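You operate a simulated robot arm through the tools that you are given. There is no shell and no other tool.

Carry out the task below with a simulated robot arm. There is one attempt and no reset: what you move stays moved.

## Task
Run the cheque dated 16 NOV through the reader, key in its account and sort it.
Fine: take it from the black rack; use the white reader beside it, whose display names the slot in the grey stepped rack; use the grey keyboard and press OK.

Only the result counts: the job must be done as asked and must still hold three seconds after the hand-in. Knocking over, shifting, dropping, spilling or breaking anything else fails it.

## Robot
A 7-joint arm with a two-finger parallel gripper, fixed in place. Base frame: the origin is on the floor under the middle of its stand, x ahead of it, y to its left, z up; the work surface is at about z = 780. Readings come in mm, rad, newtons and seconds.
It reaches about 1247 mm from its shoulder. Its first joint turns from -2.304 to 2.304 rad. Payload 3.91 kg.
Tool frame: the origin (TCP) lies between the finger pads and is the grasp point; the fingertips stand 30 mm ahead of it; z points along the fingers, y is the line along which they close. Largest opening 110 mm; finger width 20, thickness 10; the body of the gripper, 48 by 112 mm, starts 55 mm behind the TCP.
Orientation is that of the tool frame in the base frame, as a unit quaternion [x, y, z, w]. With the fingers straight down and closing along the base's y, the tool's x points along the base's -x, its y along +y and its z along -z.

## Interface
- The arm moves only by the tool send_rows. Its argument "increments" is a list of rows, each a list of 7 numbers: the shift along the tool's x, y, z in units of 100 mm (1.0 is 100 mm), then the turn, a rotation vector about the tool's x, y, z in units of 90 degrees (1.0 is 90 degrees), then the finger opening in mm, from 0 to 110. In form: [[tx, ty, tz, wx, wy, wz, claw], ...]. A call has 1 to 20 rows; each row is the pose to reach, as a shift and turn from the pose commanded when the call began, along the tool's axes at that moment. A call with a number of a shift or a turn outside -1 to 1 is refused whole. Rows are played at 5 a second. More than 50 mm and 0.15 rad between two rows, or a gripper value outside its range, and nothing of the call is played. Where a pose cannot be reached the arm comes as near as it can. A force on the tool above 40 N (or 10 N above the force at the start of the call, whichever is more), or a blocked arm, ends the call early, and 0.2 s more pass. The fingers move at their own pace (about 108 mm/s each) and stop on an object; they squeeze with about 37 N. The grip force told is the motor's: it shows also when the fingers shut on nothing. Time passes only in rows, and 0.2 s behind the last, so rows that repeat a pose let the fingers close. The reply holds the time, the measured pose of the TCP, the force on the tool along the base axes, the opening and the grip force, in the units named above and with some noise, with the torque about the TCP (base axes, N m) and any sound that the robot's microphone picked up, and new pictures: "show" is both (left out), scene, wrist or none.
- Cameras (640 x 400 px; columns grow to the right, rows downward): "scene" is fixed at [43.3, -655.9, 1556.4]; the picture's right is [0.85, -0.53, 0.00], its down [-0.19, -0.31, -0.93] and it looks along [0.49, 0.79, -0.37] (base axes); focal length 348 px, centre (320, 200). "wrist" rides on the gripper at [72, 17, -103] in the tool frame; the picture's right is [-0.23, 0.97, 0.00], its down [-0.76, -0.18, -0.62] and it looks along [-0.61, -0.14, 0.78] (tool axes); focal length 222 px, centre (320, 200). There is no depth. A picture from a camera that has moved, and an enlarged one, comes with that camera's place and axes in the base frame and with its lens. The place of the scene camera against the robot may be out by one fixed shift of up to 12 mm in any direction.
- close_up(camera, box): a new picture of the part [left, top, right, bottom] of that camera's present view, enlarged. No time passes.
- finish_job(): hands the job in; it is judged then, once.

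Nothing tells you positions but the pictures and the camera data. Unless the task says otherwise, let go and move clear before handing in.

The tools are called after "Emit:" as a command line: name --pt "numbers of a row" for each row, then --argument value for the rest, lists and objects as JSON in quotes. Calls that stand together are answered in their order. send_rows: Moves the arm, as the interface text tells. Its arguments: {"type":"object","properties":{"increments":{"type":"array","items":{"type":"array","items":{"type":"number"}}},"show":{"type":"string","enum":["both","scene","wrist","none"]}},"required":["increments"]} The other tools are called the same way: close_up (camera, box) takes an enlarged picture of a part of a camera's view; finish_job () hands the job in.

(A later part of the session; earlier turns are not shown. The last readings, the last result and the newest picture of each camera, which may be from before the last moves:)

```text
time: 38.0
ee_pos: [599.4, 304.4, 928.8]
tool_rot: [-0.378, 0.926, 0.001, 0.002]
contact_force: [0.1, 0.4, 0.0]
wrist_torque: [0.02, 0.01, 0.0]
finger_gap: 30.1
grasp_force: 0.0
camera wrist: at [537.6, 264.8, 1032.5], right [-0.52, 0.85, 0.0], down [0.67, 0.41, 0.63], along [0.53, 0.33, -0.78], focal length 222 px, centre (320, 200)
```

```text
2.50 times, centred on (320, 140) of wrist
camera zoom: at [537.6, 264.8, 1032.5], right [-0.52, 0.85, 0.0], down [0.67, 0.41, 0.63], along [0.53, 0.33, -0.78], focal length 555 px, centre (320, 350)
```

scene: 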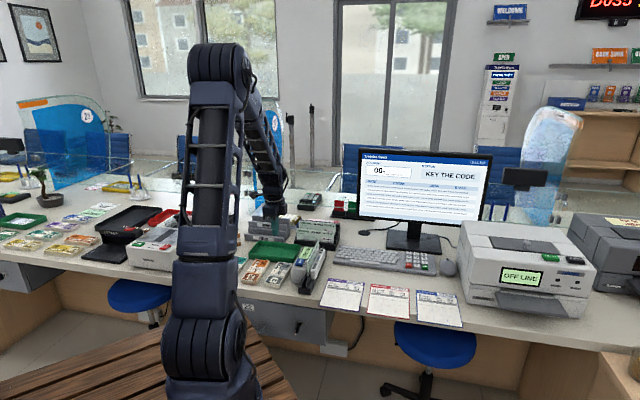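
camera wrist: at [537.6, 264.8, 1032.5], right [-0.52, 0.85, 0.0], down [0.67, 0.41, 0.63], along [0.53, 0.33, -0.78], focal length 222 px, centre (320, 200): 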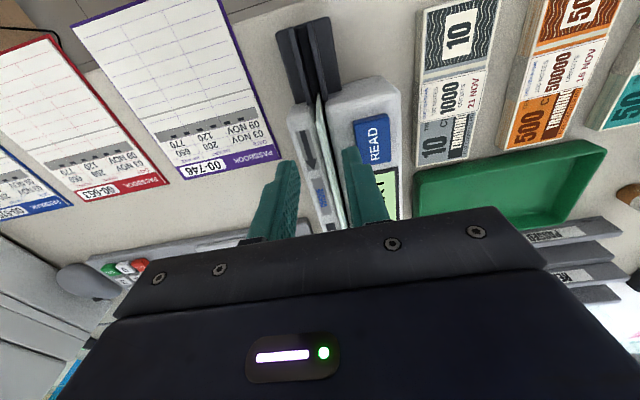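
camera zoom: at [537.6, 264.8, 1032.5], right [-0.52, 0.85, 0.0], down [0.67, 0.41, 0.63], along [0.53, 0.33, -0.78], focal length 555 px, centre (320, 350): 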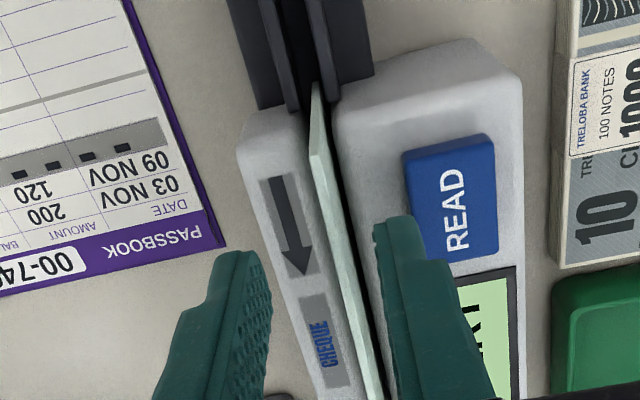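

I'll zoom on the rails from here to pin down the slot's heading.

Emit:
close_up --camera "wrist" --box '[265, 10, 345, 110]'

Emit:
close_up --camera "wrist" --box '[300, 80, 380, 240]'

```text
4.00 times, centred on (305, 60) of wrist
camera zoom: at [537.6, 264.8, 1032.5], right [-0.52, 0.85, 0.0], down [0.67, 0.41, 0.63], along [0.53, 0.33, -0.78], focal length 888 px, centre (380, 760)
```

zoom: 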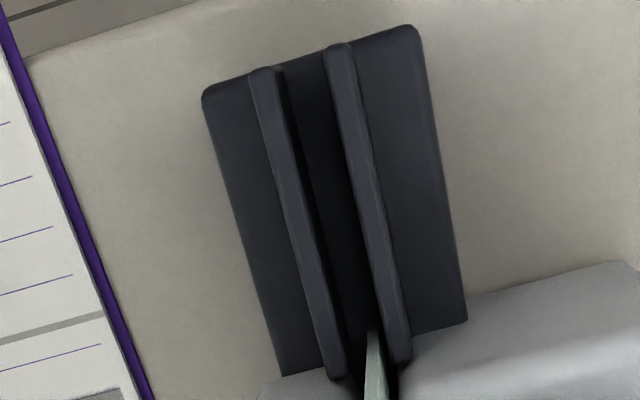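

```text
2.50 times, centred on (340, 160) of wrist
camera zoom: at [537.6, 264.8, 1032.5], right [-0.52, 0.85, 0.0], down [0.67, 0.41, 0.63], along [0.53, 0.33, -0.78], focal length 555 px, centre (270, 300)
```

zoom: 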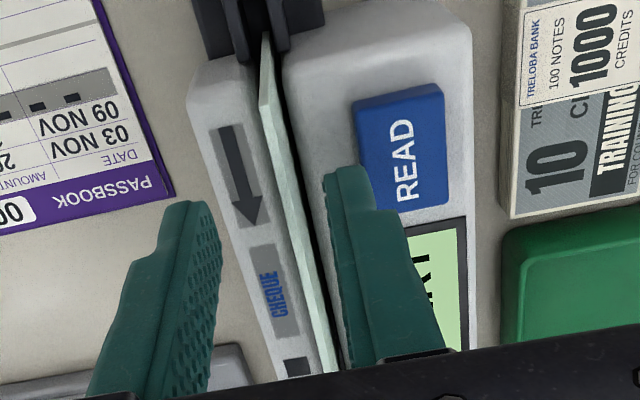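

The slot runs about 1° off 45°, and the cheque is upright close to its centre. I'm lowering and gripping its near end again, shallowly.

Emit:
send_rows --pt "0 0.015 0.1 0 0 0 30" --pt "0 0.015 0.25 0 0 0 30" --pt "0 0.015 0.35 0 0 0 30" --pt "0 0.015 0.35 0 0 0 15" --pt "0 0.015 0.35 0 0 0 0" --pt "0 0.015 0.35 0 0 0 0" --pt "0 0.015 0.35 0 0 0 0" --show "wrist"

Emit:
close_up --camera "wrist" --box '[260, 60, 380, 220]'

```text
time: 39.6
ee_pos: [598.8, 306.5, 893.1]
tool_rot: [-0.377, 0.926, 0.001, 0.002]
contact_force: [1.1, 0.3, 0.2]
wrist_torque: [0.01, 0.0, -0.01]
finger_gap: 0.4
grasp_force: 37.1
camera wrist: at [536.5, 266.6, 998.0], right [-0.52, 0.85, 0.0], down [0.67, 0.4, 0.63], along [0.53, 0.32, -0.78], focal length 222 px, centre (320, 200)
```

wrist: 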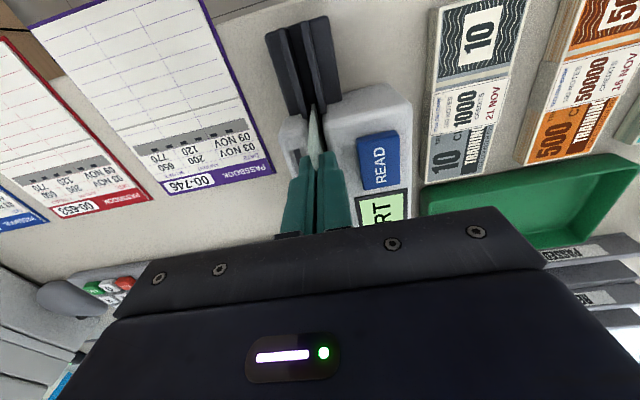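

```text
2.50 times, centred on (320, 140) of wrist
camera zoom: at [536.5, 266.6, 998.0], right [-0.52, 0.85, 0.0], down [0.67, 0.4, 0.63], along [0.53, 0.32, -0.78], focal length 555 px, centre (320, 350)
```

zoom: 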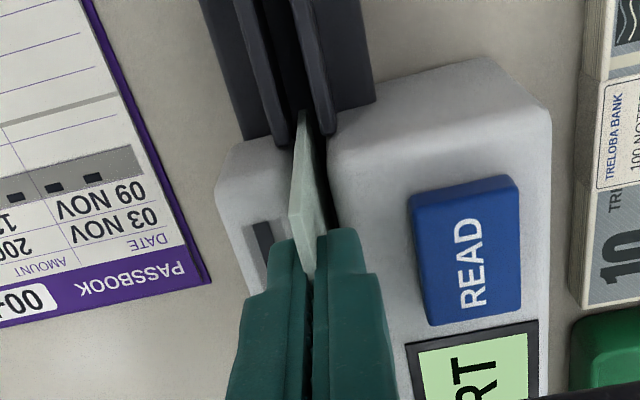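

The cheque is gripped again. I'm lifting it clear of the track, carrying it back in front of the reader, and will feed it in from the front end along the arrow.

Emit:
send_rows --pt "0 0 -0.2 0 0 0 0" --pt "0 0 -0.45 0 0 0 0" --pt "0 0 -0.65 0 0 0 0" --pt "0.3 0 -0.65 0 0 0 0" --pt "0.65 0 -0.65 0 0 0 0" --pt "1.0 0 -0.65 0 0 0 0" --pt "1.0 0 -0.65 0 0 0 0" --show "none"

Emit:
send_rows --pt "0.3 0 0 0 0 0 0" --pt "0.65 0 0 0 0 0 0" --pt "1.0 0 0 0 0 0 0" --pt "1.0 0 0 0 0 0 0" --show "both"

```text
time: 41.2
ee_pos: [527.0, 235.2, 959.9]
tool_rot: [-0.378, 0.926, 0.001, 0.002]
contact_force: [-0.5, -0.1, -1.2]
wrist_torque: [0.01, 0.01, 0.02]
finger_gap: 0.0
grasp_force: 37.4
```

```text
time: 42.2
ee_pos: [455.8, 164.9, 959.0]
tool_rot: [-0.378, 0.926, 0.001, 0.002]
contact_force: [0.3, 0.4, -0.1]
wrist_torque: [0.02, 0.03, 0.01]
finger_gap: 0.3
grasp_force: 37.4
camera wrist: at [393.9, 125.1, 1063.0], right [-0.52, 0.85, 0.0], down [0.67, 0.4, 0.63], along [0.53, 0.32, -0.78], focal length 222 px, centre (320, 200)
```

scene: 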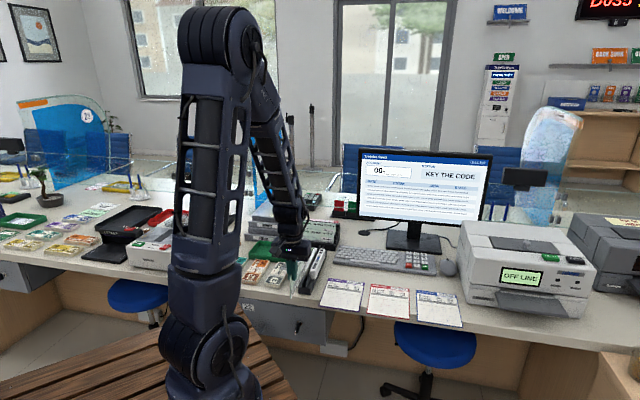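
wrist: 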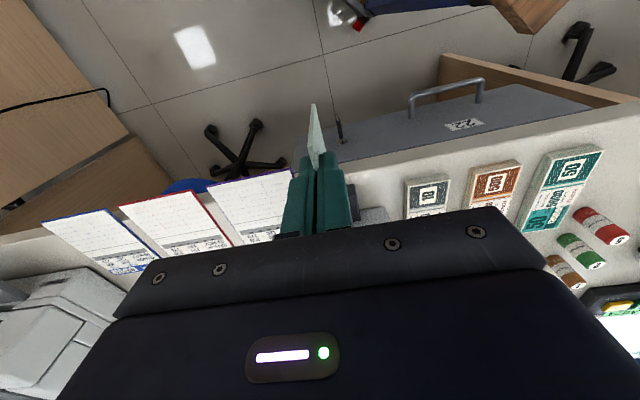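

The cheque is in front of the reader, with its leading end just over the front rails. I'm fine-tuning the line and lowering it into the track entrance.

Emit:
send_rows --pt "0 0.02 0.1 0 0 0.0044 0" --pt "0 0.02 0.25 0 0 0.0044 0" --pt "0 0.02 0.3 0 0 0.0044 0" --pt "0 0.02 0.3 0 0 0.0044 0" --show "scene"

Emit:
close_up --camera "scene" --box '[270, 225, 340, 305]'

```text
time: 43.2
ee_pos: [455.2, 166.9, 928.5]
tool_rot: [-0.376, 0.927, 0.0, 0.002]
contact_force: [0.3, 0.4, -0.7]
wrist_torque: [-0.01, 0.02, 0.03]
finger_gap: 0.1
grasp_force: 37.3
```

scene: 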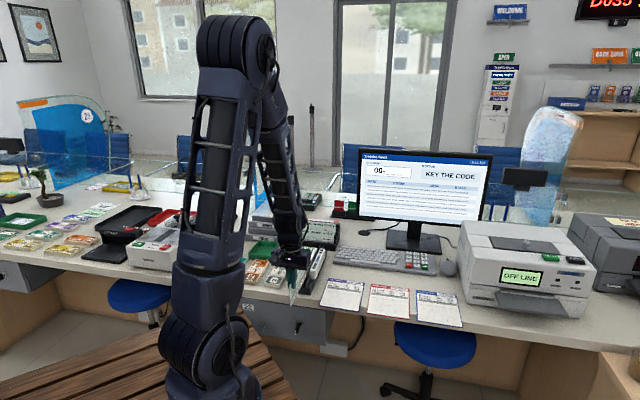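

```text
5.00 times, centred on (305, 265) of scene
camera zoom: at [43.3, -655.9, 1556.4], right [0.85, -0.53, 0.0], down [-0.19, -0.31, -0.93], along [0.49, 0.79, -0.37], focal length 1738 px, centre (395, -125)
```

zoom: 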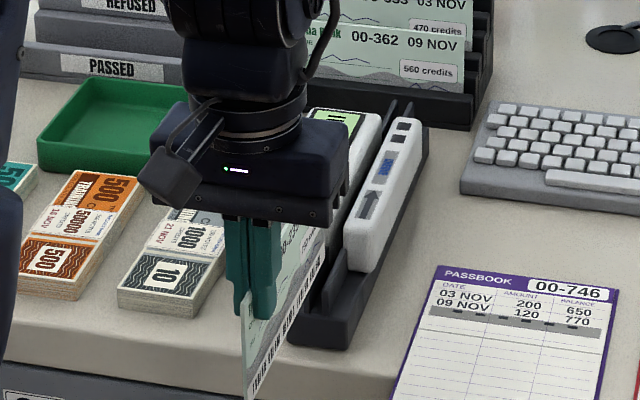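

The leading end lines up with the entrance between the rails. I'm lowering the rest of the way to just above the track floor.

Emit:
send_rows --pt "0 0 0.1 0 0 0 0" --pt "0 0 0.2 0 0 0 0" --pt "0 0 0.3 0 0 0 0" --pt "0 0 0.33 0 0 0 0" --pt "0 0 0.33 0 0 0 0" --show "scene"

Emit:
close_up --camera "scene" --box '[270, 225, 340, 305]'

```text
time: 44.5
ee_pos: [455.6, 167.2, 896.7]
tool_rot: [-0.375, 0.927, 0.001, 0.001]
contact_force: [0.6, 0.5, -0.4]
wrist_torque: [0.02, 0.04, -0.03]
finger_gap: 0.3
grasp_force: 37.1
```

scene: 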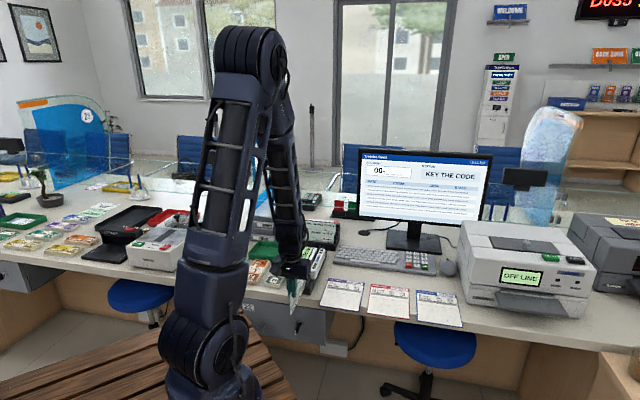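

```text
5.00 times, centred on (305, 265) of scene
camera zoom: at [43.3, -655.9, 1556.4], right [0.85, -0.53, 0.0], down [-0.19, -0.31, -0.93], along [0.49, 0.79, -0.37], focal length 1738 px, centre (395, -125)
```

zoom: 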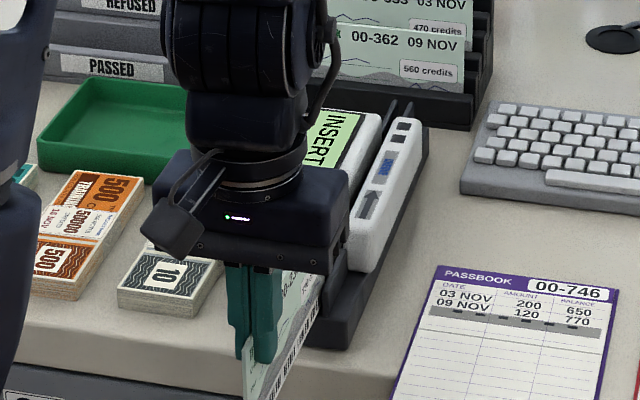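

No contact so far. I'm starting to feed it forward along the arrow, first a short stretch to confirm it runs freely.

Emit:
send_rows --pt "-0.1 0 0 0 0 0 0" --pt "-0.2 0 0 0 0 0 0" --pt "-0.3 0 0 0 0 0 0" --pt "-0.4 0 0 0 0 0 0" --pt "-0.4 0 0 0 0 0 0" --show "scene"

Emit:
close_up --camera "scene" --box '[270, 225, 340, 305]'

```text
time: 45.6
ee_pos: [483.9, 195.3, 897.6]
tool_rot: [-0.375, 0.927, 0.0, 0.001]
contact_force: [0.2, 0.3, -0.5]
wrist_torque: [-0.02, 0.0, 0.01]
finger_gap: 0.4
grasp_force: 37.2
```

scene: 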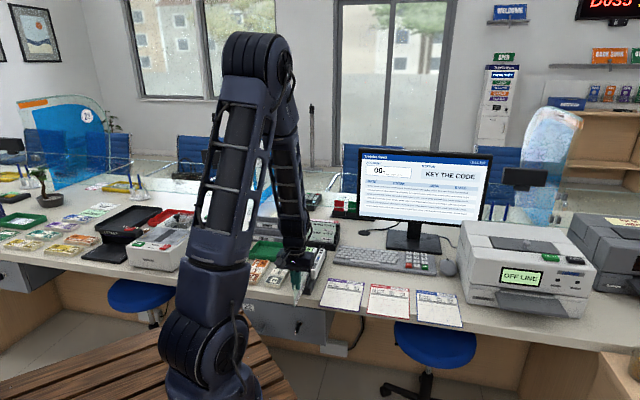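

```text
5.00 times, centred on (305, 265) of scene
camera zoom: at [43.3, -655.9, 1556.4], right [0.85, -0.53, 0.0], down [-0.19, -0.31, -0.93], along [0.49, 0.79, -0.37], focal length 1738 px, centre (395, -125)
```

zoom: 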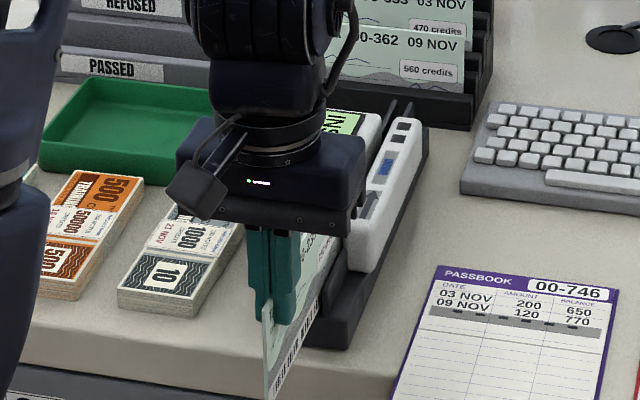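

It runs freely in the slot. I'm lowering a few more millimetres and continuing along the arrow.

Emit:
send_rows --pt "-0.1 0 0.025 0 0 0 0" --pt "-0.25 0 0.025 0 0 0 0" --pt "-0.4 0 0.025 0 0 0 0" --pt "-0.55 0 0.025 0 0 0 0" --pt "-0.7 0 0.025 0 0 0 0" --pt "-0.85 0 0.025 0 0 0 0" --pt "-1.0 0 0.025 0 0 0 0" --show "scene"

Emit:
send_rows --pt "-0.15 0 0 0 0 0 0" --pt "-0.3 0 0 0 0 0 0" --pt "-0.45 0 0 0 0 0 0" --pt "-0.6 0 0 0 0 0 0" --pt "-0.75 0 0 0 0 0 0" --pt "-0.9 0 0 0 0 0 0" --pt "-1.0 0 0 0 0 0 0" --show "scene"

Emit:
close_up --camera "scene" --box '[270, 215, 340, 305]'

```text
time: 47.2
ee_pos: [555.5, 265.1, 895.8]
tool_rot: [-0.374, 0.927, 0.0, 0.001]
contact_force: [-2.2, -2.5, 4.7]
wrist_torque: [-0.09, 0.08, -0.04]
finger_gap: 0.0
grasp_force: 36.7
```

scene: 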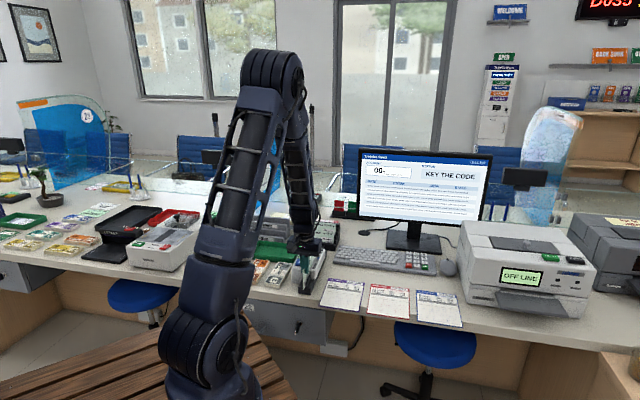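

```text
time: 48.9
ee_pos: [627.1, 334.1, 893.7]
tool_rot: [-0.375, 0.927, 0.0, 0.001]
contact_force: [-0.8, -0.5, 2.0]
wrist_torque: [-0.04, -0.02, 0.0]
finger_gap: 0.2
grasp_force: 36.9
```

scene: 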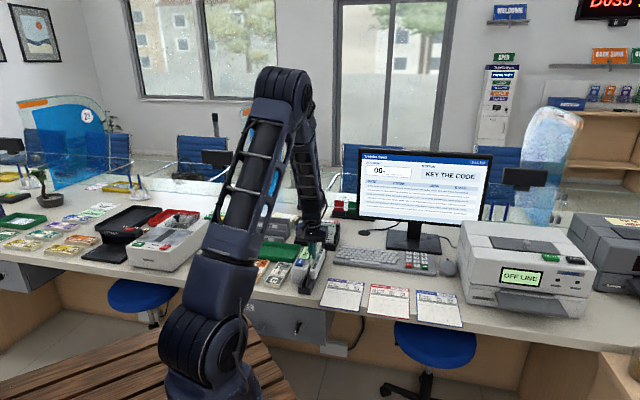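

```text
4.44 times, centred on (305, 260) of scene
camera zoom: at [43.3, -655.9, 1556.4], right [0.85, -0.53, 0.0], down [-0.19, -0.31, -0.93], along [0.49, 0.79, -0.37], focal length 1545 px, centre (387, -67)
```

zoom: 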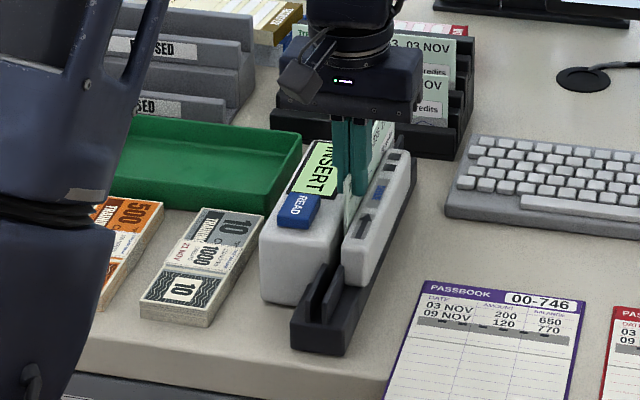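

The cheque is running through smoothly with only light friction, and the display still reads INSERT. I'm continuing another 30 mm to the far end of the track.

Emit:
send_rows --pt "-0.1 0 0 0 0 0 0" --pt "-0.2 0 0 0 0 0 0" --pt "-0.3 0 0 0 0 0 0" --pt "-0.3 0 0 0 0 0 0" --show "both"

Emit:
close_up --camera "scene" --box '[280, 215, 340, 275]'

Emit:
close_up --camera "wrist" --box '[250, 0, 410, 220]'

```text
time: 49.9
ee_pos: [649.5, 355.2, 893.4]
tool_rot: [-0.374, 0.927, 0.0, 0.001]
contact_force: [-0.9, -0.4, -0.5]
wrist_torque: [-0.03, 0.04, 0.03]
finger_gap: 0.0
grasp_force: 36.9
camera wrist: at [586.3, 315.7, 997.8], right [-0.51, 0.86, 0.0], down [0.67, 0.4, 0.63], along [0.54, 0.32, -0.78], focal length 222 px, centre (320, 200)
```

scene: 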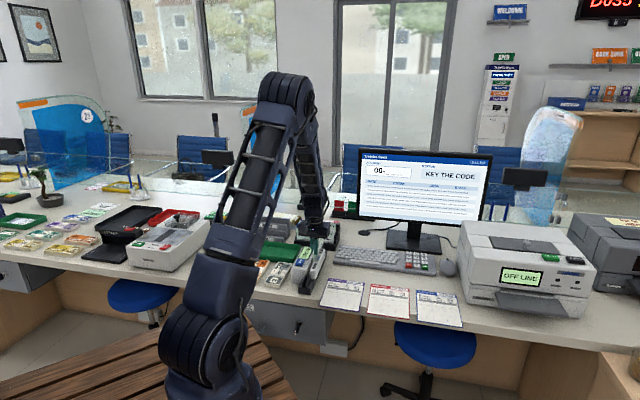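
wrist: 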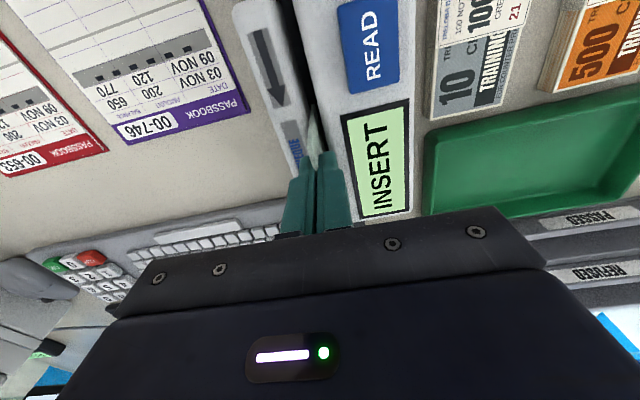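

```text
6.67 times, centred on (310, 245) of scene
camera zoom: at [43.3, -655.9, 1556.4], right [0.85, -0.53, 0.0], down [-0.19, -0.31, -0.93], along [0.49, 0.79, -0.37], focal length 2317 px, centre (387, -100)
```

zoom: 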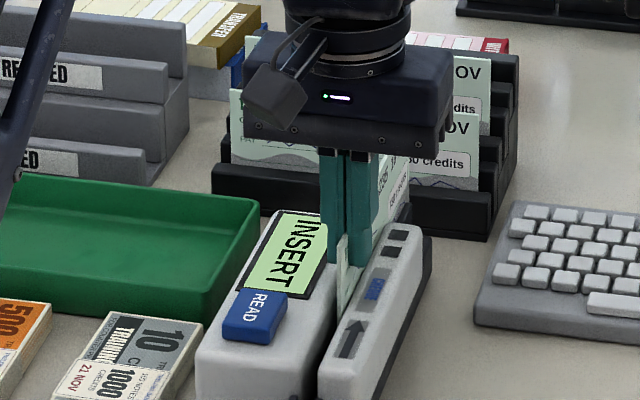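

```text
1.82 times, centred on (330, 110) of wrist
camera zoom: at [586.3, 315.7, 997.8], right [-0.51, 0.86, 0.0], down [0.67, 0.4, 0.63], along [0.54, 0.32, -0.78], focal length 404 px, centre (302, 364)
```

zoom: 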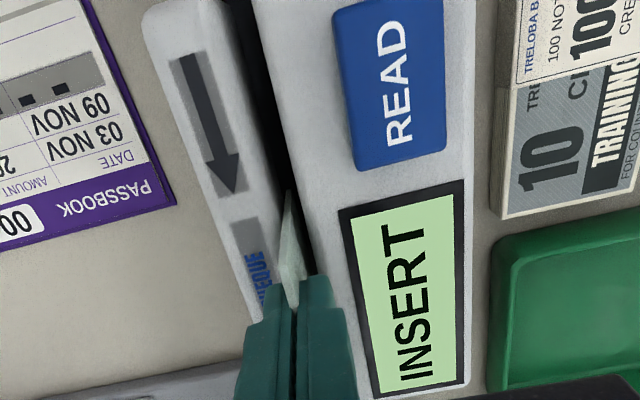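

A full pass with the printed face toward the right guide leaves INSERT showing. I'll let go here with the cheque deep in the track, then test the READ key at this position.

Emit:
send_rows --pt "0 0 0 0 0 0 6" --pt "0 0 0 0 0 0 12" --pt "0 0 0 0 0 0 12" --pt "0 0 -0.2 0 0 0 12" --pt "0 0 -0.5 0 0 0 12" --pt "0 0 -0.75 0 0 0 12" --pt "0 0 -0.75 0 0 0 0" --pt "0.27 0.19 -0.75 0 0 0 0" --pt "0.537 0.38 -0.75 0 0 0 0" --pt "0.537 0.38 -0.75 0 0 0 0" --show "both"

Emit:
close_up --camera "scene" --box '[280, 220, 340, 300]'

```text
time: 52.0
ee_pos: [584.1, 344.8, 968.1]
tool_rot: [-0.375, 0.927, 0.0, 0.0]
contact_force: [0.7, 0.1, 0.0]
wrist_torque: [0.0, 0.01, 0.0]
finger_gap: 0.0
grasp_force: 36.7
camera wrist: at [520.6, 304.8, 1071.7], right [-0.51, 0.86, 0.0], down [0.67, 0.4, 0.63], along [0.54, 0.32, -0.78], focal length 222 px, centre (320, 200)
```

scene: 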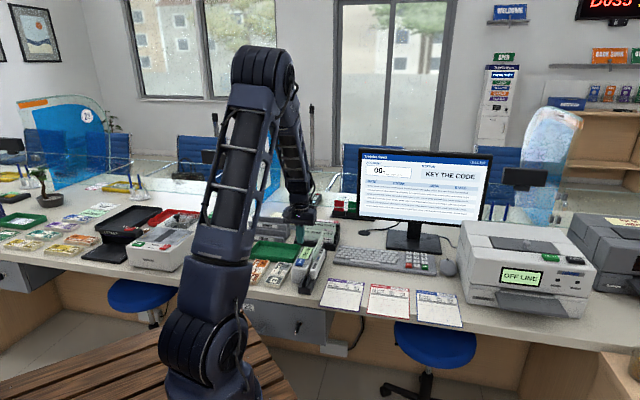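
wrist: 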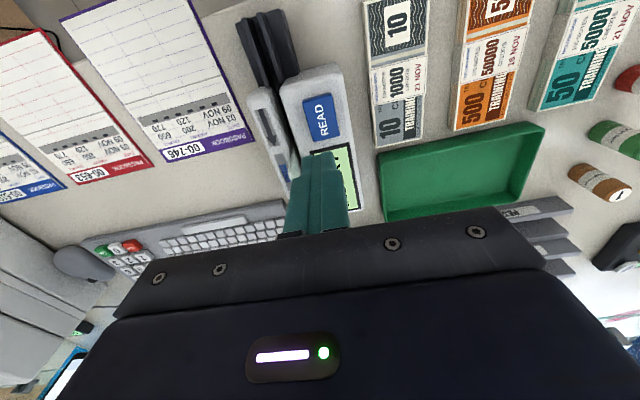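

```text
5.00 times, centred on (310, 260) of scene
camera zoom: at [43.3, -655.9, 1556.4], right [0.85, -0.53, 0.0], down [-0.19, -0.31, -0.93], along [0.49, 0.79, -0.37], focal length 1738 px, centre (370, -100)
```

zoom: 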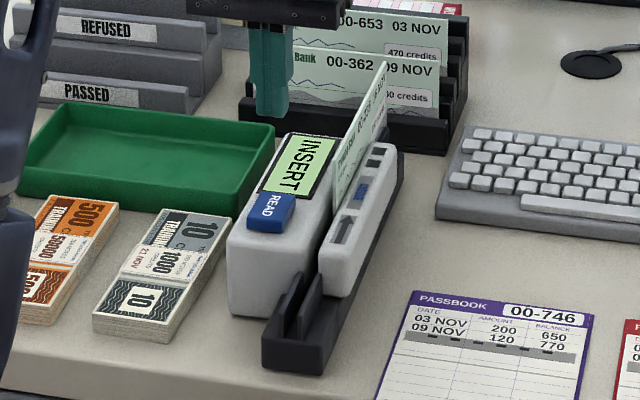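

The cheque stands on its own at the far end of the track. I'm pressing READ again, slowly.

Emit:
send_rows --pt "0 0 0.3 0 0 0 0" --pt "0 0 0.6 0 0 0 0" --pt "0 0 0.78 0 0 0 0" --pt "0 0 0.83 0 0 0 0" --pt "0 0 0.85 0 0 0 0" --pt "0 0 0.865 0 0 0 0" --pt "0 0 0.88 0 0 0 0" --pt "0 0 0.89 0 0 0 0" --pt "0 0 0.9 0 0 0 0" --show "scene"

Emit:
close_up --camera "scene" --box '[280, 220, 340, 300]'

```text
time: 54.0
ee_pos: [583.6, 344.4, 880.0]
tool_rot: [-0.375, 0.927, -0.001, 0.003]
contact_force: [6.2, -11.1, 34.9]
wrist_torque: [-0.39, -0.17, 0.0]
finger_gap: 0.0
grasp_force: 37.4
heard: click
```

scene: 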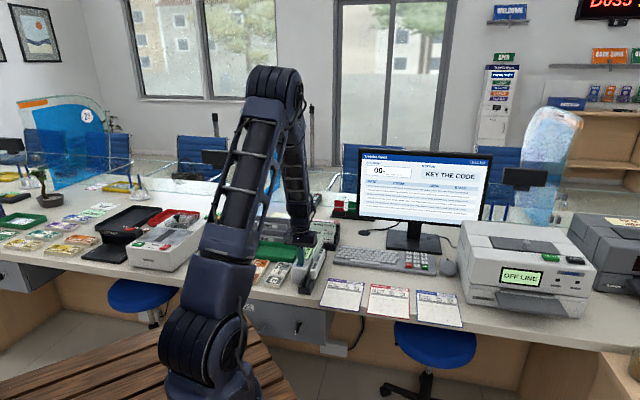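

```text
5.00 times, centred on (310, 260) of scene
camera zoom: at [43.3, -655.9, 1556.4], right [0.85, -0.53, 0.0], down [-0.19, -0.31, -0.93], along [0.49, 0.79, -0.37], focal length 1738 px, centre (370, -100)
```

zoom: 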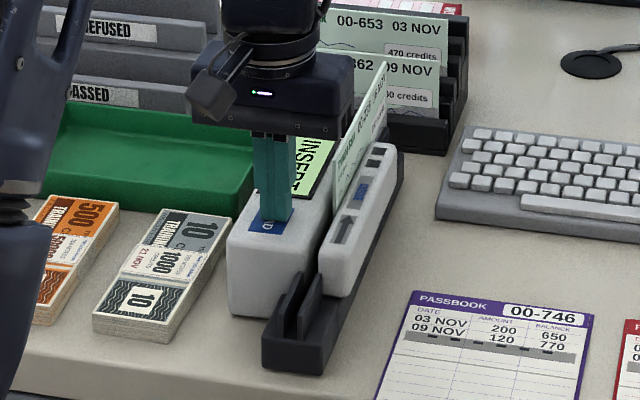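

The key clicks but INSERT remains, so position along the track isn't the issue. The printed line probably has to face the display body. I'm lifting off and testing whether the wrist can turn 180° so I can flip the cheque.

Emit:
send_rows --pt "0 0 -0.1 0 0 0 0" --pt "0 0 -0.4 0 0 0 0" --pt "0 0 -0.8 0 0 0 0" --pt "0 0 -1.0 0 0 0.083 0" --pt "0 0 -1.0 0 0 0.167 0" --pt "0 0 -1.0 0 0 0.25 0" --pt "0 0 -1.0 0 0 0.333 0" --pt "0 0 -1.0 0 0 0.417 0" --pt "0 0 -1.0 0 0 0.5 0" --pt "0 0 -1.0 0 0 0.583 0" --pt "0 0 -1.0 0 0 0.667 0" --pt "0 0 -1.0 0 0 0.75 0" --pt "0 0 -1.0 0 0 0.833 0" --pt "0 0 -1.0 0 0 0.917 0" --pt "0 0 -1.0 0 0 1.0 0" --show "scene"

Emit:
close_up --camera "scene" --box '[280, 220, 340, 300]'

```text
time: 57.2
ee_pos: [583.9, 344.1, 978.9]
tool_rot: [0.392, 0.92, 0.001, 0.001]
contact_force: [0.7, -0.2, 0.0]
wrist_torque: [-0.02, 0.0, -0.01]
finger_gap: 0.0
grasp_force: 37.1
```

scene: 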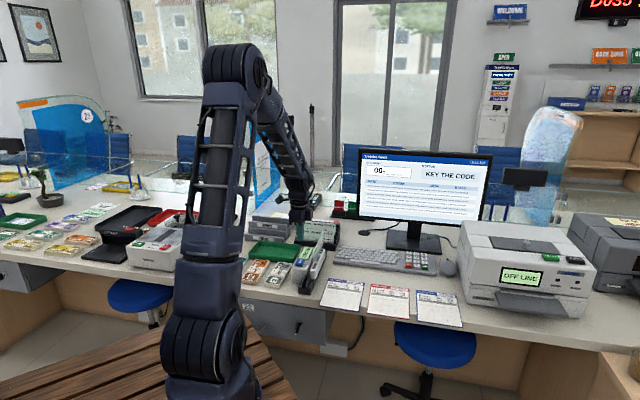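

```text
5.00 times, centred on (310, 260) of scene
camera zoom: at [43.3, -655.9, 1556.4], right [0.85, -0.53, 0.0], down [-0.19, -0.31, -0.93], along [0.49, 0.79, -0.37], focal length 1738 px, centre (370, -100)
```

zoom: 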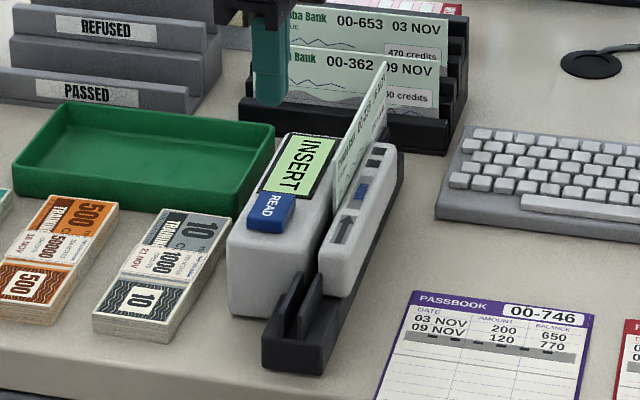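

INSERT still shows. I'm continuing the wrist turn by another 90° to check the flipped orientation can be reached.

Emit:
send_rows --pt "0 0 0 0 0 0.083 12" --pt "0 0 0 0 0 0.167 12" --pt "0 0 0 0 0 0.25 12" --pt "0 0 0 0 0 0.333 12" --pt "0 0 0 0 0 0.417 12" --pt "0 0 0 0 0 0.5 12" --pt "0 0 0 0 0 0.583 30" --pt "0 0 0 0 0 0.667 30" --pt "0 0 0 0 0 0.75 30" --pt "0 0 0 0 0 0.833 30" --pt "0 0 0 0 0 0.917 30" --pt "0 0 0 0 0 1.0 30" --pt "0 0 0 0 0 1.0 30" --show "both"

```text
time: 60.0
ee_pos: [583.9, 345.2, 978.8]
tool_rot: [0.928, 0.373, 0.002, -0.001]
contact_force: [0.3, -0.7, -0.2]
wrist_torque: [0.01, 0.01, -0.01]
finger_gap: 29.9
grasp_force: 0.0
camera wrist: at [648.8, 381.6, 1082.9], right [0.51, -0.86, 0.0], down [-0.67, -0.4, 0.62], along [-0.53, -0.32, -0.78], focal length 222 px, centre (320, 200)
```

scene: 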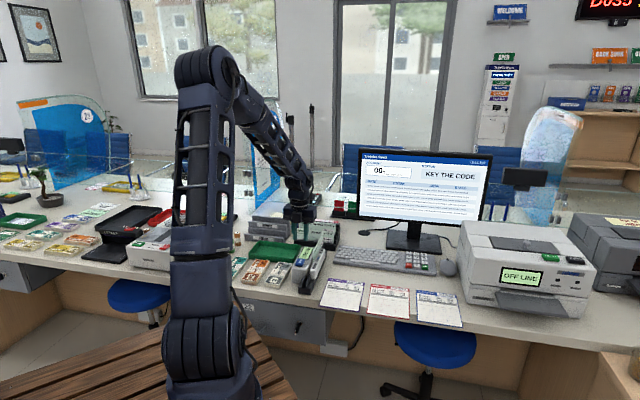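
wrist: 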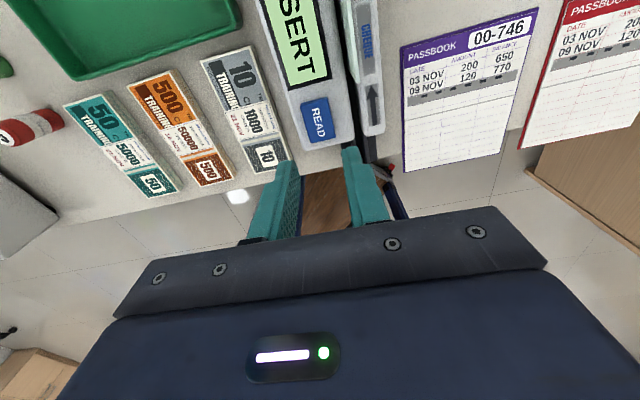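

The flipped orientation (-136°) is reachable. I'll grip the cheque by its far end in this orientation, lift it and turn it 180°. I'm moving over its far end now.

Emit:
send_rows --pt "0.3 0.06 0 0 0 0 30" --pt "0.6 0.12 0 0 0 0 30" --pt "0.95 0.19 0 0 0 0 30" --show "none"

Emit:
send_rows --pt "0.3 0.06 0.05 0 0 0 30" --pt "0.6 0.12 0.15 0 0 0 30" --pt "0.95 0.18 0.25 0 0 0 30" --pt "0.95 0.18 0.25 0 0 0 30" --show "both"

Emit:
close_up --camera "wrist" --box '[240, 20, 400, 230]'

```text
time: 60.9
ee_pos: [664.9, 396.4, 979.8]
tool_rot: [0.927, 0.375, 0.001, -0.001]
contact_force: [-0.5, -0.1, 1.6]
wrist_torque: [0.02, -0.03, -0.01]
finger_gap: 29.8
grasp_force: 0.1
```

```text
time: 61.9
ee_pos: [746.1, 450.3, 954.7]
tool_rot: [0.927, 0.374, 0.001, -0.001]
contact_force: [0.6, -0.2, 0.0]
wrist_torque: [-0.03, -0.01, 0.01]
finger_gap: 29.9
grasp_force: 0.0
camera wrist: at [810.9, 486.8, 1058.7], right [0.51, -0.86, 0.0], down [-0.67, -0.4, 0.62], along [-0.53, -0.32, -0.78], focal length 222 px, centre (320, 200)
```

scene: 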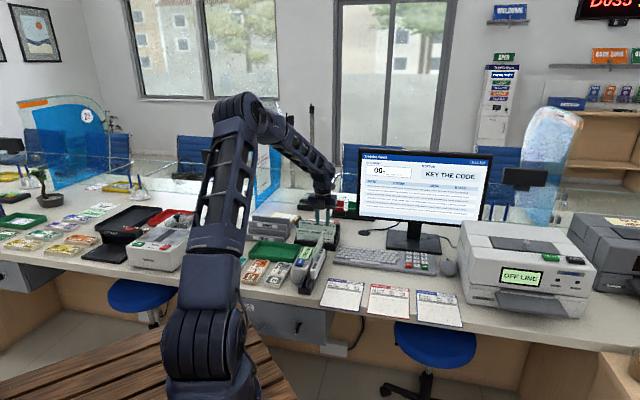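
wrist: 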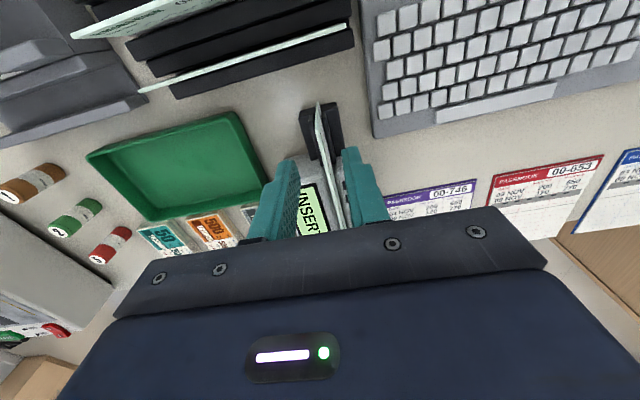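

```text
1.90 times, centred on (320, 125) of wrist
camera zoom: at [810.9, 486.8, 1058.7], right [0.51, -0.86, 0.0], down [-0.67, -0.4, 0.62], along [-0.53, -0.32, -0.78], focal length 423 px, centre (320, 343)
```

zoom: 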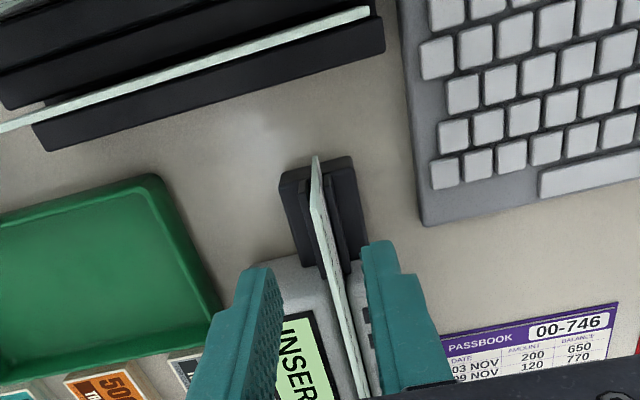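

I'll zoom in to check the lateral alignment with the cheque's far end.

Emit:
close_up --camera "wrist" --box '[280, 80, 370, 210]'

```text
3.08 times, centred on (325, 145) of wrist
camera zoom: at [810.9, 486.8, 1058.7], right [0.51, -0.86, 0.0], down [-0.67, -0.4, 0.62], along [-0.53, -0.32, -0.78], focal length 684 px, centre (305, 369)
```

zoom: 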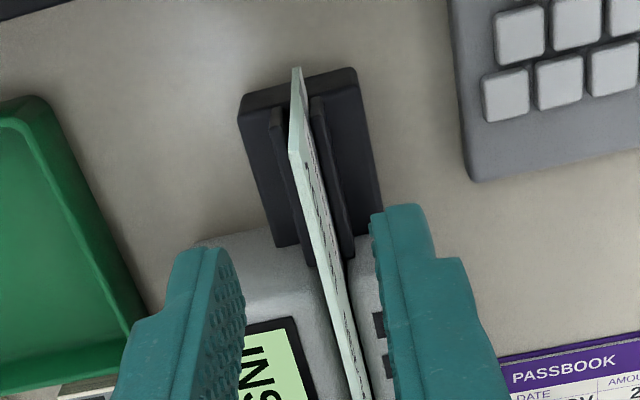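

The fingers straddle the far end well. I'm shifting slightly to sit 18 mm from the end, lowering and gripping.

Emit:
send_rows --pt "-0.06 0.01 0.15 0 0 0 30" --pt "-0.12 0.015 0.35 0 0 0 30" --pt "-0.12 0.015 0.55 0 0 0 30" --pt "-0.12 0.015 0.61 0 0 0 30" --pt "-0.12 0.015 0.61 0 0 0 12" --pt "-0.12 0.015 0.61 0 0 0 0" --pt "-0.12 0.015 0.61 0 0 0 0" --pt "-0.12 0.015 0.61 0 0 0 0" --show "wrist"

Emit:
close_up --camera "wrist" --box '[280, 60, 370, 210]'

```text
time: 63.6
ee_pos: [738.6, 440.8, 892.7]
tool_rot: [0.927, 0.375, 0.001, -0.001]
contact_force: [-3.6, 4.1, 0.2]
wrist_torque: [0.26, 0.2, 0.03]
finger_gap: 0.2
grasp_force: 37.1
camera wrist: at [803.5, 477.9, 997.4], right [0.51, -0.86, 0.0], down [-0.67, -0.4, 0.62], along [-0.53, -0.32, -0.78], focal length 222 px, centre (320, 200)
```

wrist: 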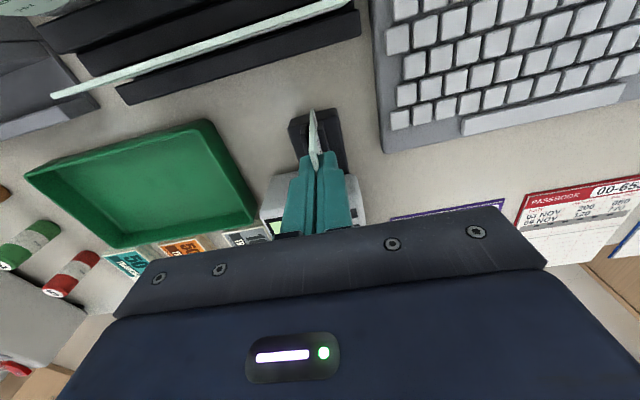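

```text
2.67 times, centred on (325, 135) of wrist
camera zoom: at [803.5, 477.9, 997.4], right [0.51, -0.86, 0.0], down [-0.67, -0.4, 0.62], along [-0.53, -0.32, -0.78], focal length 592 px, centre (307, 373)
```

zoom: 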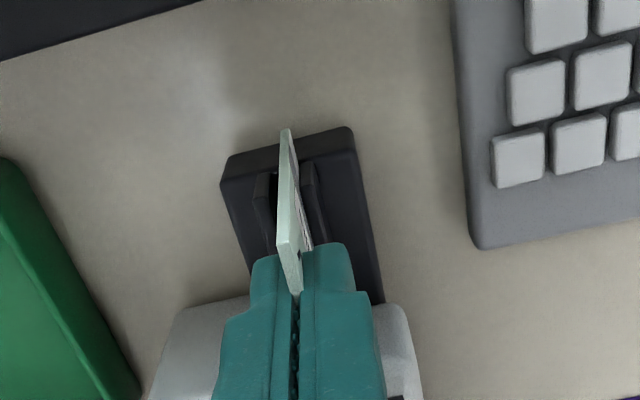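

The cheque is gripped at its far end. I'm lifting it out and drawing it back away from the rack before turning it around.

Emit:
send_rows --pt "0 0 -0.1 0 0 0 0" --pt "0 0 -0.35 0 0 0 0" --pt "0 0 -0.65 0 0 0 0" --pt "0 0 -0.95 0 0 0 0" --pt "-0.35 -0.02 -0.95 0 0 0 0" --pt "-0.7 -0.04 -0.95 0 0 0 0" --pt "-1.0 -0.06 -0.95 0 0 0 0" --pt "-1.0 -0.06 -0.95 0 0 0 0" --show "both"

```text
time: 65.5
ee_pos: [662.4, 375.3, 988.0]
tool_rot: [0.927, 0.375, 0.002, 0.0]
contact_force: [0.8, 0.7, 0.2]
wrist_torque: [-0.01, -0.01, -0.01]
finger_gap: 0.4
grasp_force: 37.2
camera wrist: at [726.9, 412.1, 1091.7], right [0.51, -0.86, 0.0], down [-0.67, -0.4, 0.62], along [-0.53, -0.32, -0.78], focal length 222 px, centre (320, 200)
```

scene: 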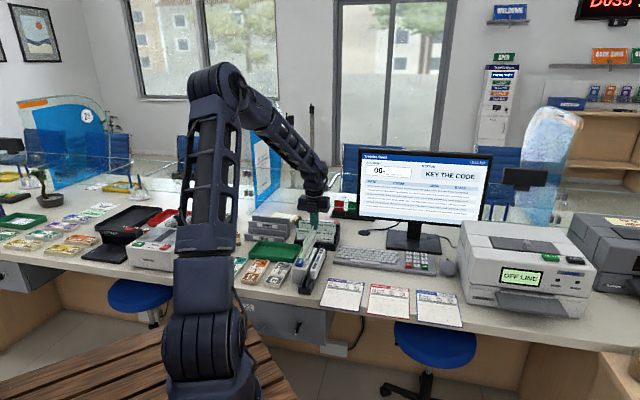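
wrist: 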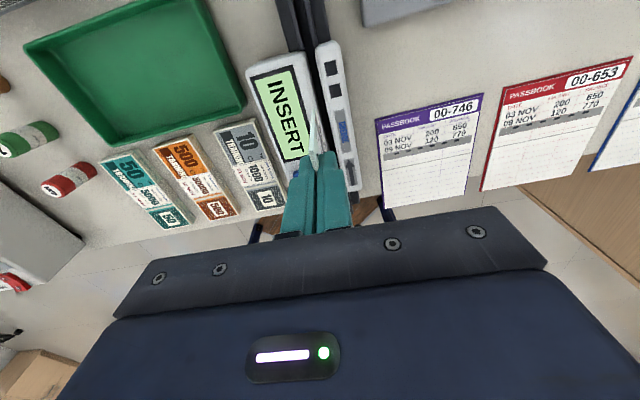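

I'm turning the cheque 180° in two stages, over the reader and well above everything.

Emit:
send_rows --pt "-0.1 0 0 0 0 -0.083 0" --pt "-0.2 0 0 0 0 -0.167 0" --pt "-0.3 0 0 0 0 -0.25 0" --pt "-0.4 0 0 0 0 -0.333 0" --pt "-0.5 0 0 0 0 -0.417 0" --pt "-0.6 0 0 0 0 -0.5 0" --pt "-0.7 0 0 0 0 -0.583 0" --pt "-0.8 0 0 0 0 -0.667 0" --pt "-0.9 0 0 0 0 -0.75 0" --pt "-0.95 0 0 0 0 -0.833 0" --pt "-0.95 0 0 0 0 -0.917 0" --pt "-0.95 0 0 0 0 -1.0 0" --show "none"

Emit:
send_rows --pt "0 0 0 0 0 -0.083 0" --pt "0 0 0 0 0 -0.167 0" --pt "0 0 0 0 0 -0.25 0" --pt "0 0 0 0 0 -0.333 0" --pt "0 0 0 0 0 -0.417 0" --pt "0 0 0 0 0 -0.5 0" --pt "0 0 0 0 0 -0.583 0" --pt "0 0 0 0 0 -0.667 0" --pt "0 0 0 0 0 -0.75 0" --pt "0 0 0 0 0 -0.833 0" --pt "0 0 0 0 0 -0.917 0" --pt "0 0 0 0 0 -1.0 0" --pt "0 0 0 0 0 -1.0 0" --show "both"

Emit:
close_up --camera "scene" --box '[270, 190, 350, 290]'

Emit:
close_up --camera "wrist" --box '[260, 0, 400, 220]'

```text
time: 68.0
ee_pos: [593.3, 309.4, 987.7]
tool_rot: [0.39, 0.921, 0.002, 0.001]
contact_force: [0.1, 0.0, -0.1]
wrist_torque: [0.02, 0.02, 0.0]
finger_gap: 0.1
grasp_force: 36.9
```

```text
time: 70.8
ee_pos: [593.7, 310.3, 987.9]
tool_rot: [-0.376, 0.927, 0.0, 0.002]
contact_force: [-0.5, -0.5, -0.2]
wrist_torque: [0.02, 0.02, -0.03]
finger_gap: 0.3
grasp_force: 37.0
camera wrist: at [531.4, 270.1, 1091.4], right [-0.51, 0.86, 0.0], down [0.67, 0.4, 0.63], along [0.54, 0.32, -0.78], focal length 222 px, centre (320, 200)
```

scene: 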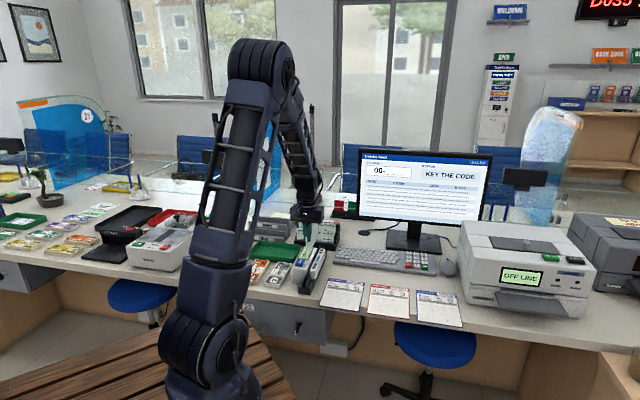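
wrist: 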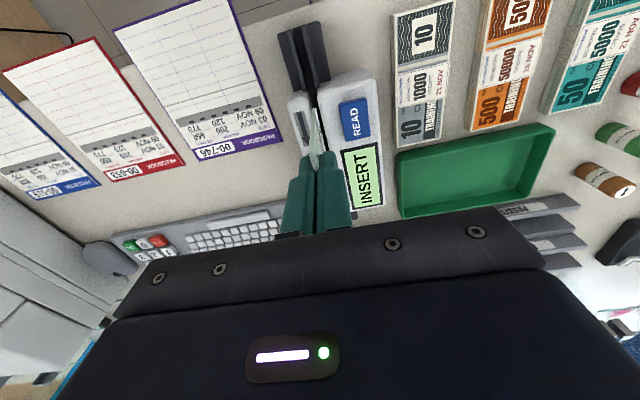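

```text
4.00 times, centred on (310, 240) of scene
camera zoom: at [43.3, -655.9, 1556.4], right [0.85, -0.53, 0.0], down [-0.19, -0.31, -0.93], along [0.49, 0.79, -0.37], focal length 1390 px, centre (360, 40)
```

zoom: 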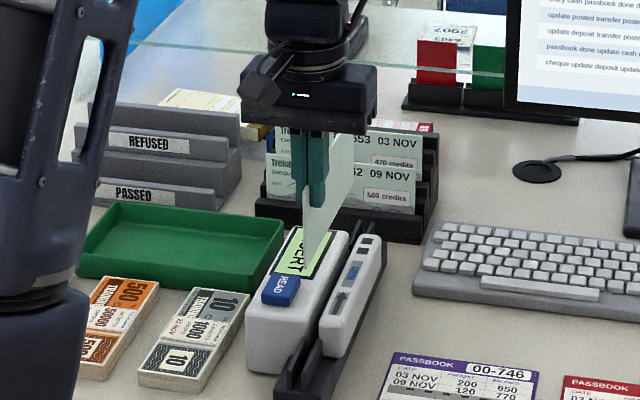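

```text
1.82 times, centred on (330, 110) of wrist
camera zoom: at [531.4, 270.1, 1091.4], right [-0.51, 0.86, 0.0], down [0.67, 0.4, 0.63], along [0.54, 0.32, -0.78], focal length 404 px, centre (302, 364)
```

zoom: 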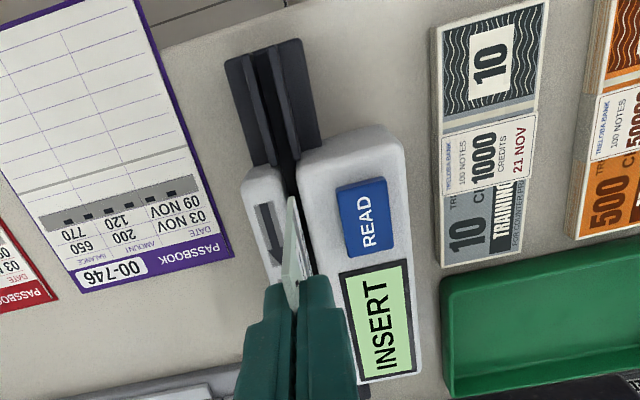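

The cheque is now flipped, with its printed face toward the display body. I'm shifting about 5 mm to line up with the slot and lowering.

Emit:
send_rows --pt "0 -0.05 0.1 0 0 0 0" --pt "0 -0.05 0.25 0 0 0 0" --pt "0 -0.05 0.38 0 0 0 0" --pt "0 -0.05 0.38 0 0 0 0" --show "wrist"

Emit:
close_up --camera "wrist" --box '[270, 30, 390, 200]'

Emit:
close_up --camera "scene" --box '[280, 210, 340, 300]'

```text
time: 71.8
ee_pos: [597.4, 306.1, 951.8]
tool_rot: [-0.374, 0.927, 0.001, 0.002]
contact_force: [-0.2, 0.4, 0.0]
wrist_torque: [-0.05, 0.0, 0.02]
finger_gap: 0.2
grasp_force: 37.1
camera wrist: at [534.8, 266.7, 1053.5], right [-0.51, 0.86, 0.0], down [0.67, 0.4, 0.63], along [0.54, 0.32, -0.78], focal length 222 px, centre (320, 200)
```

wrist: 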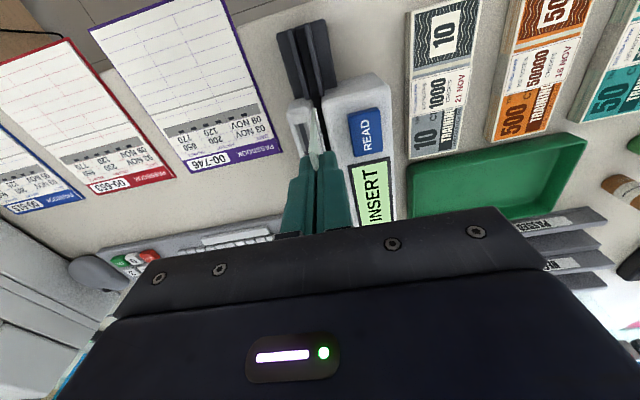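

```text
2.35 times, centred on (330, 115) of wrist
camera zoom: at [534.8, 266.7, 1053.5], right [-0.51, 0.86, 0.0], down [0.67, 0.4, 0.63], along [0.54, 0.32, -0.78], focal length 523 px, centre (296, 400)
```

zoom: 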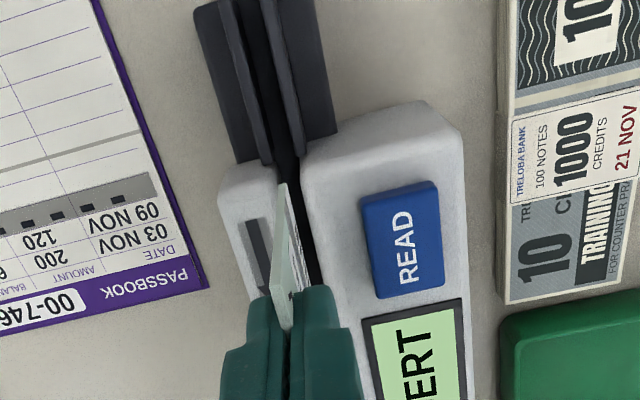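

```text
4.44 times, centred on (310, 255) of scene
camera zoom: at [43.3, -655.9, 1556.4], right [0.85, -0.53, 0.0], down [-0.19, -0.31, -0.93], along [0.49, 0.79, -0.37], focal length 1545 px, centre (364, -44)
```

zoom: 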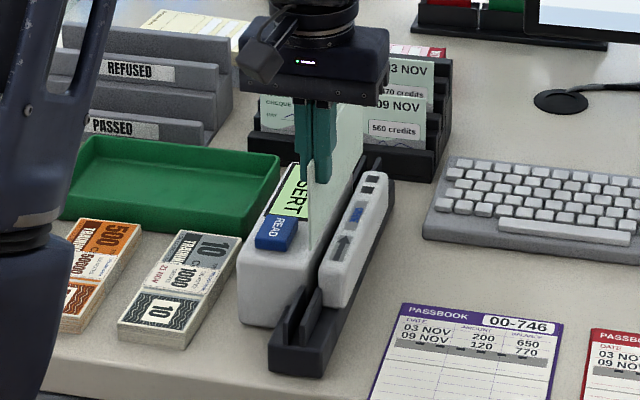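

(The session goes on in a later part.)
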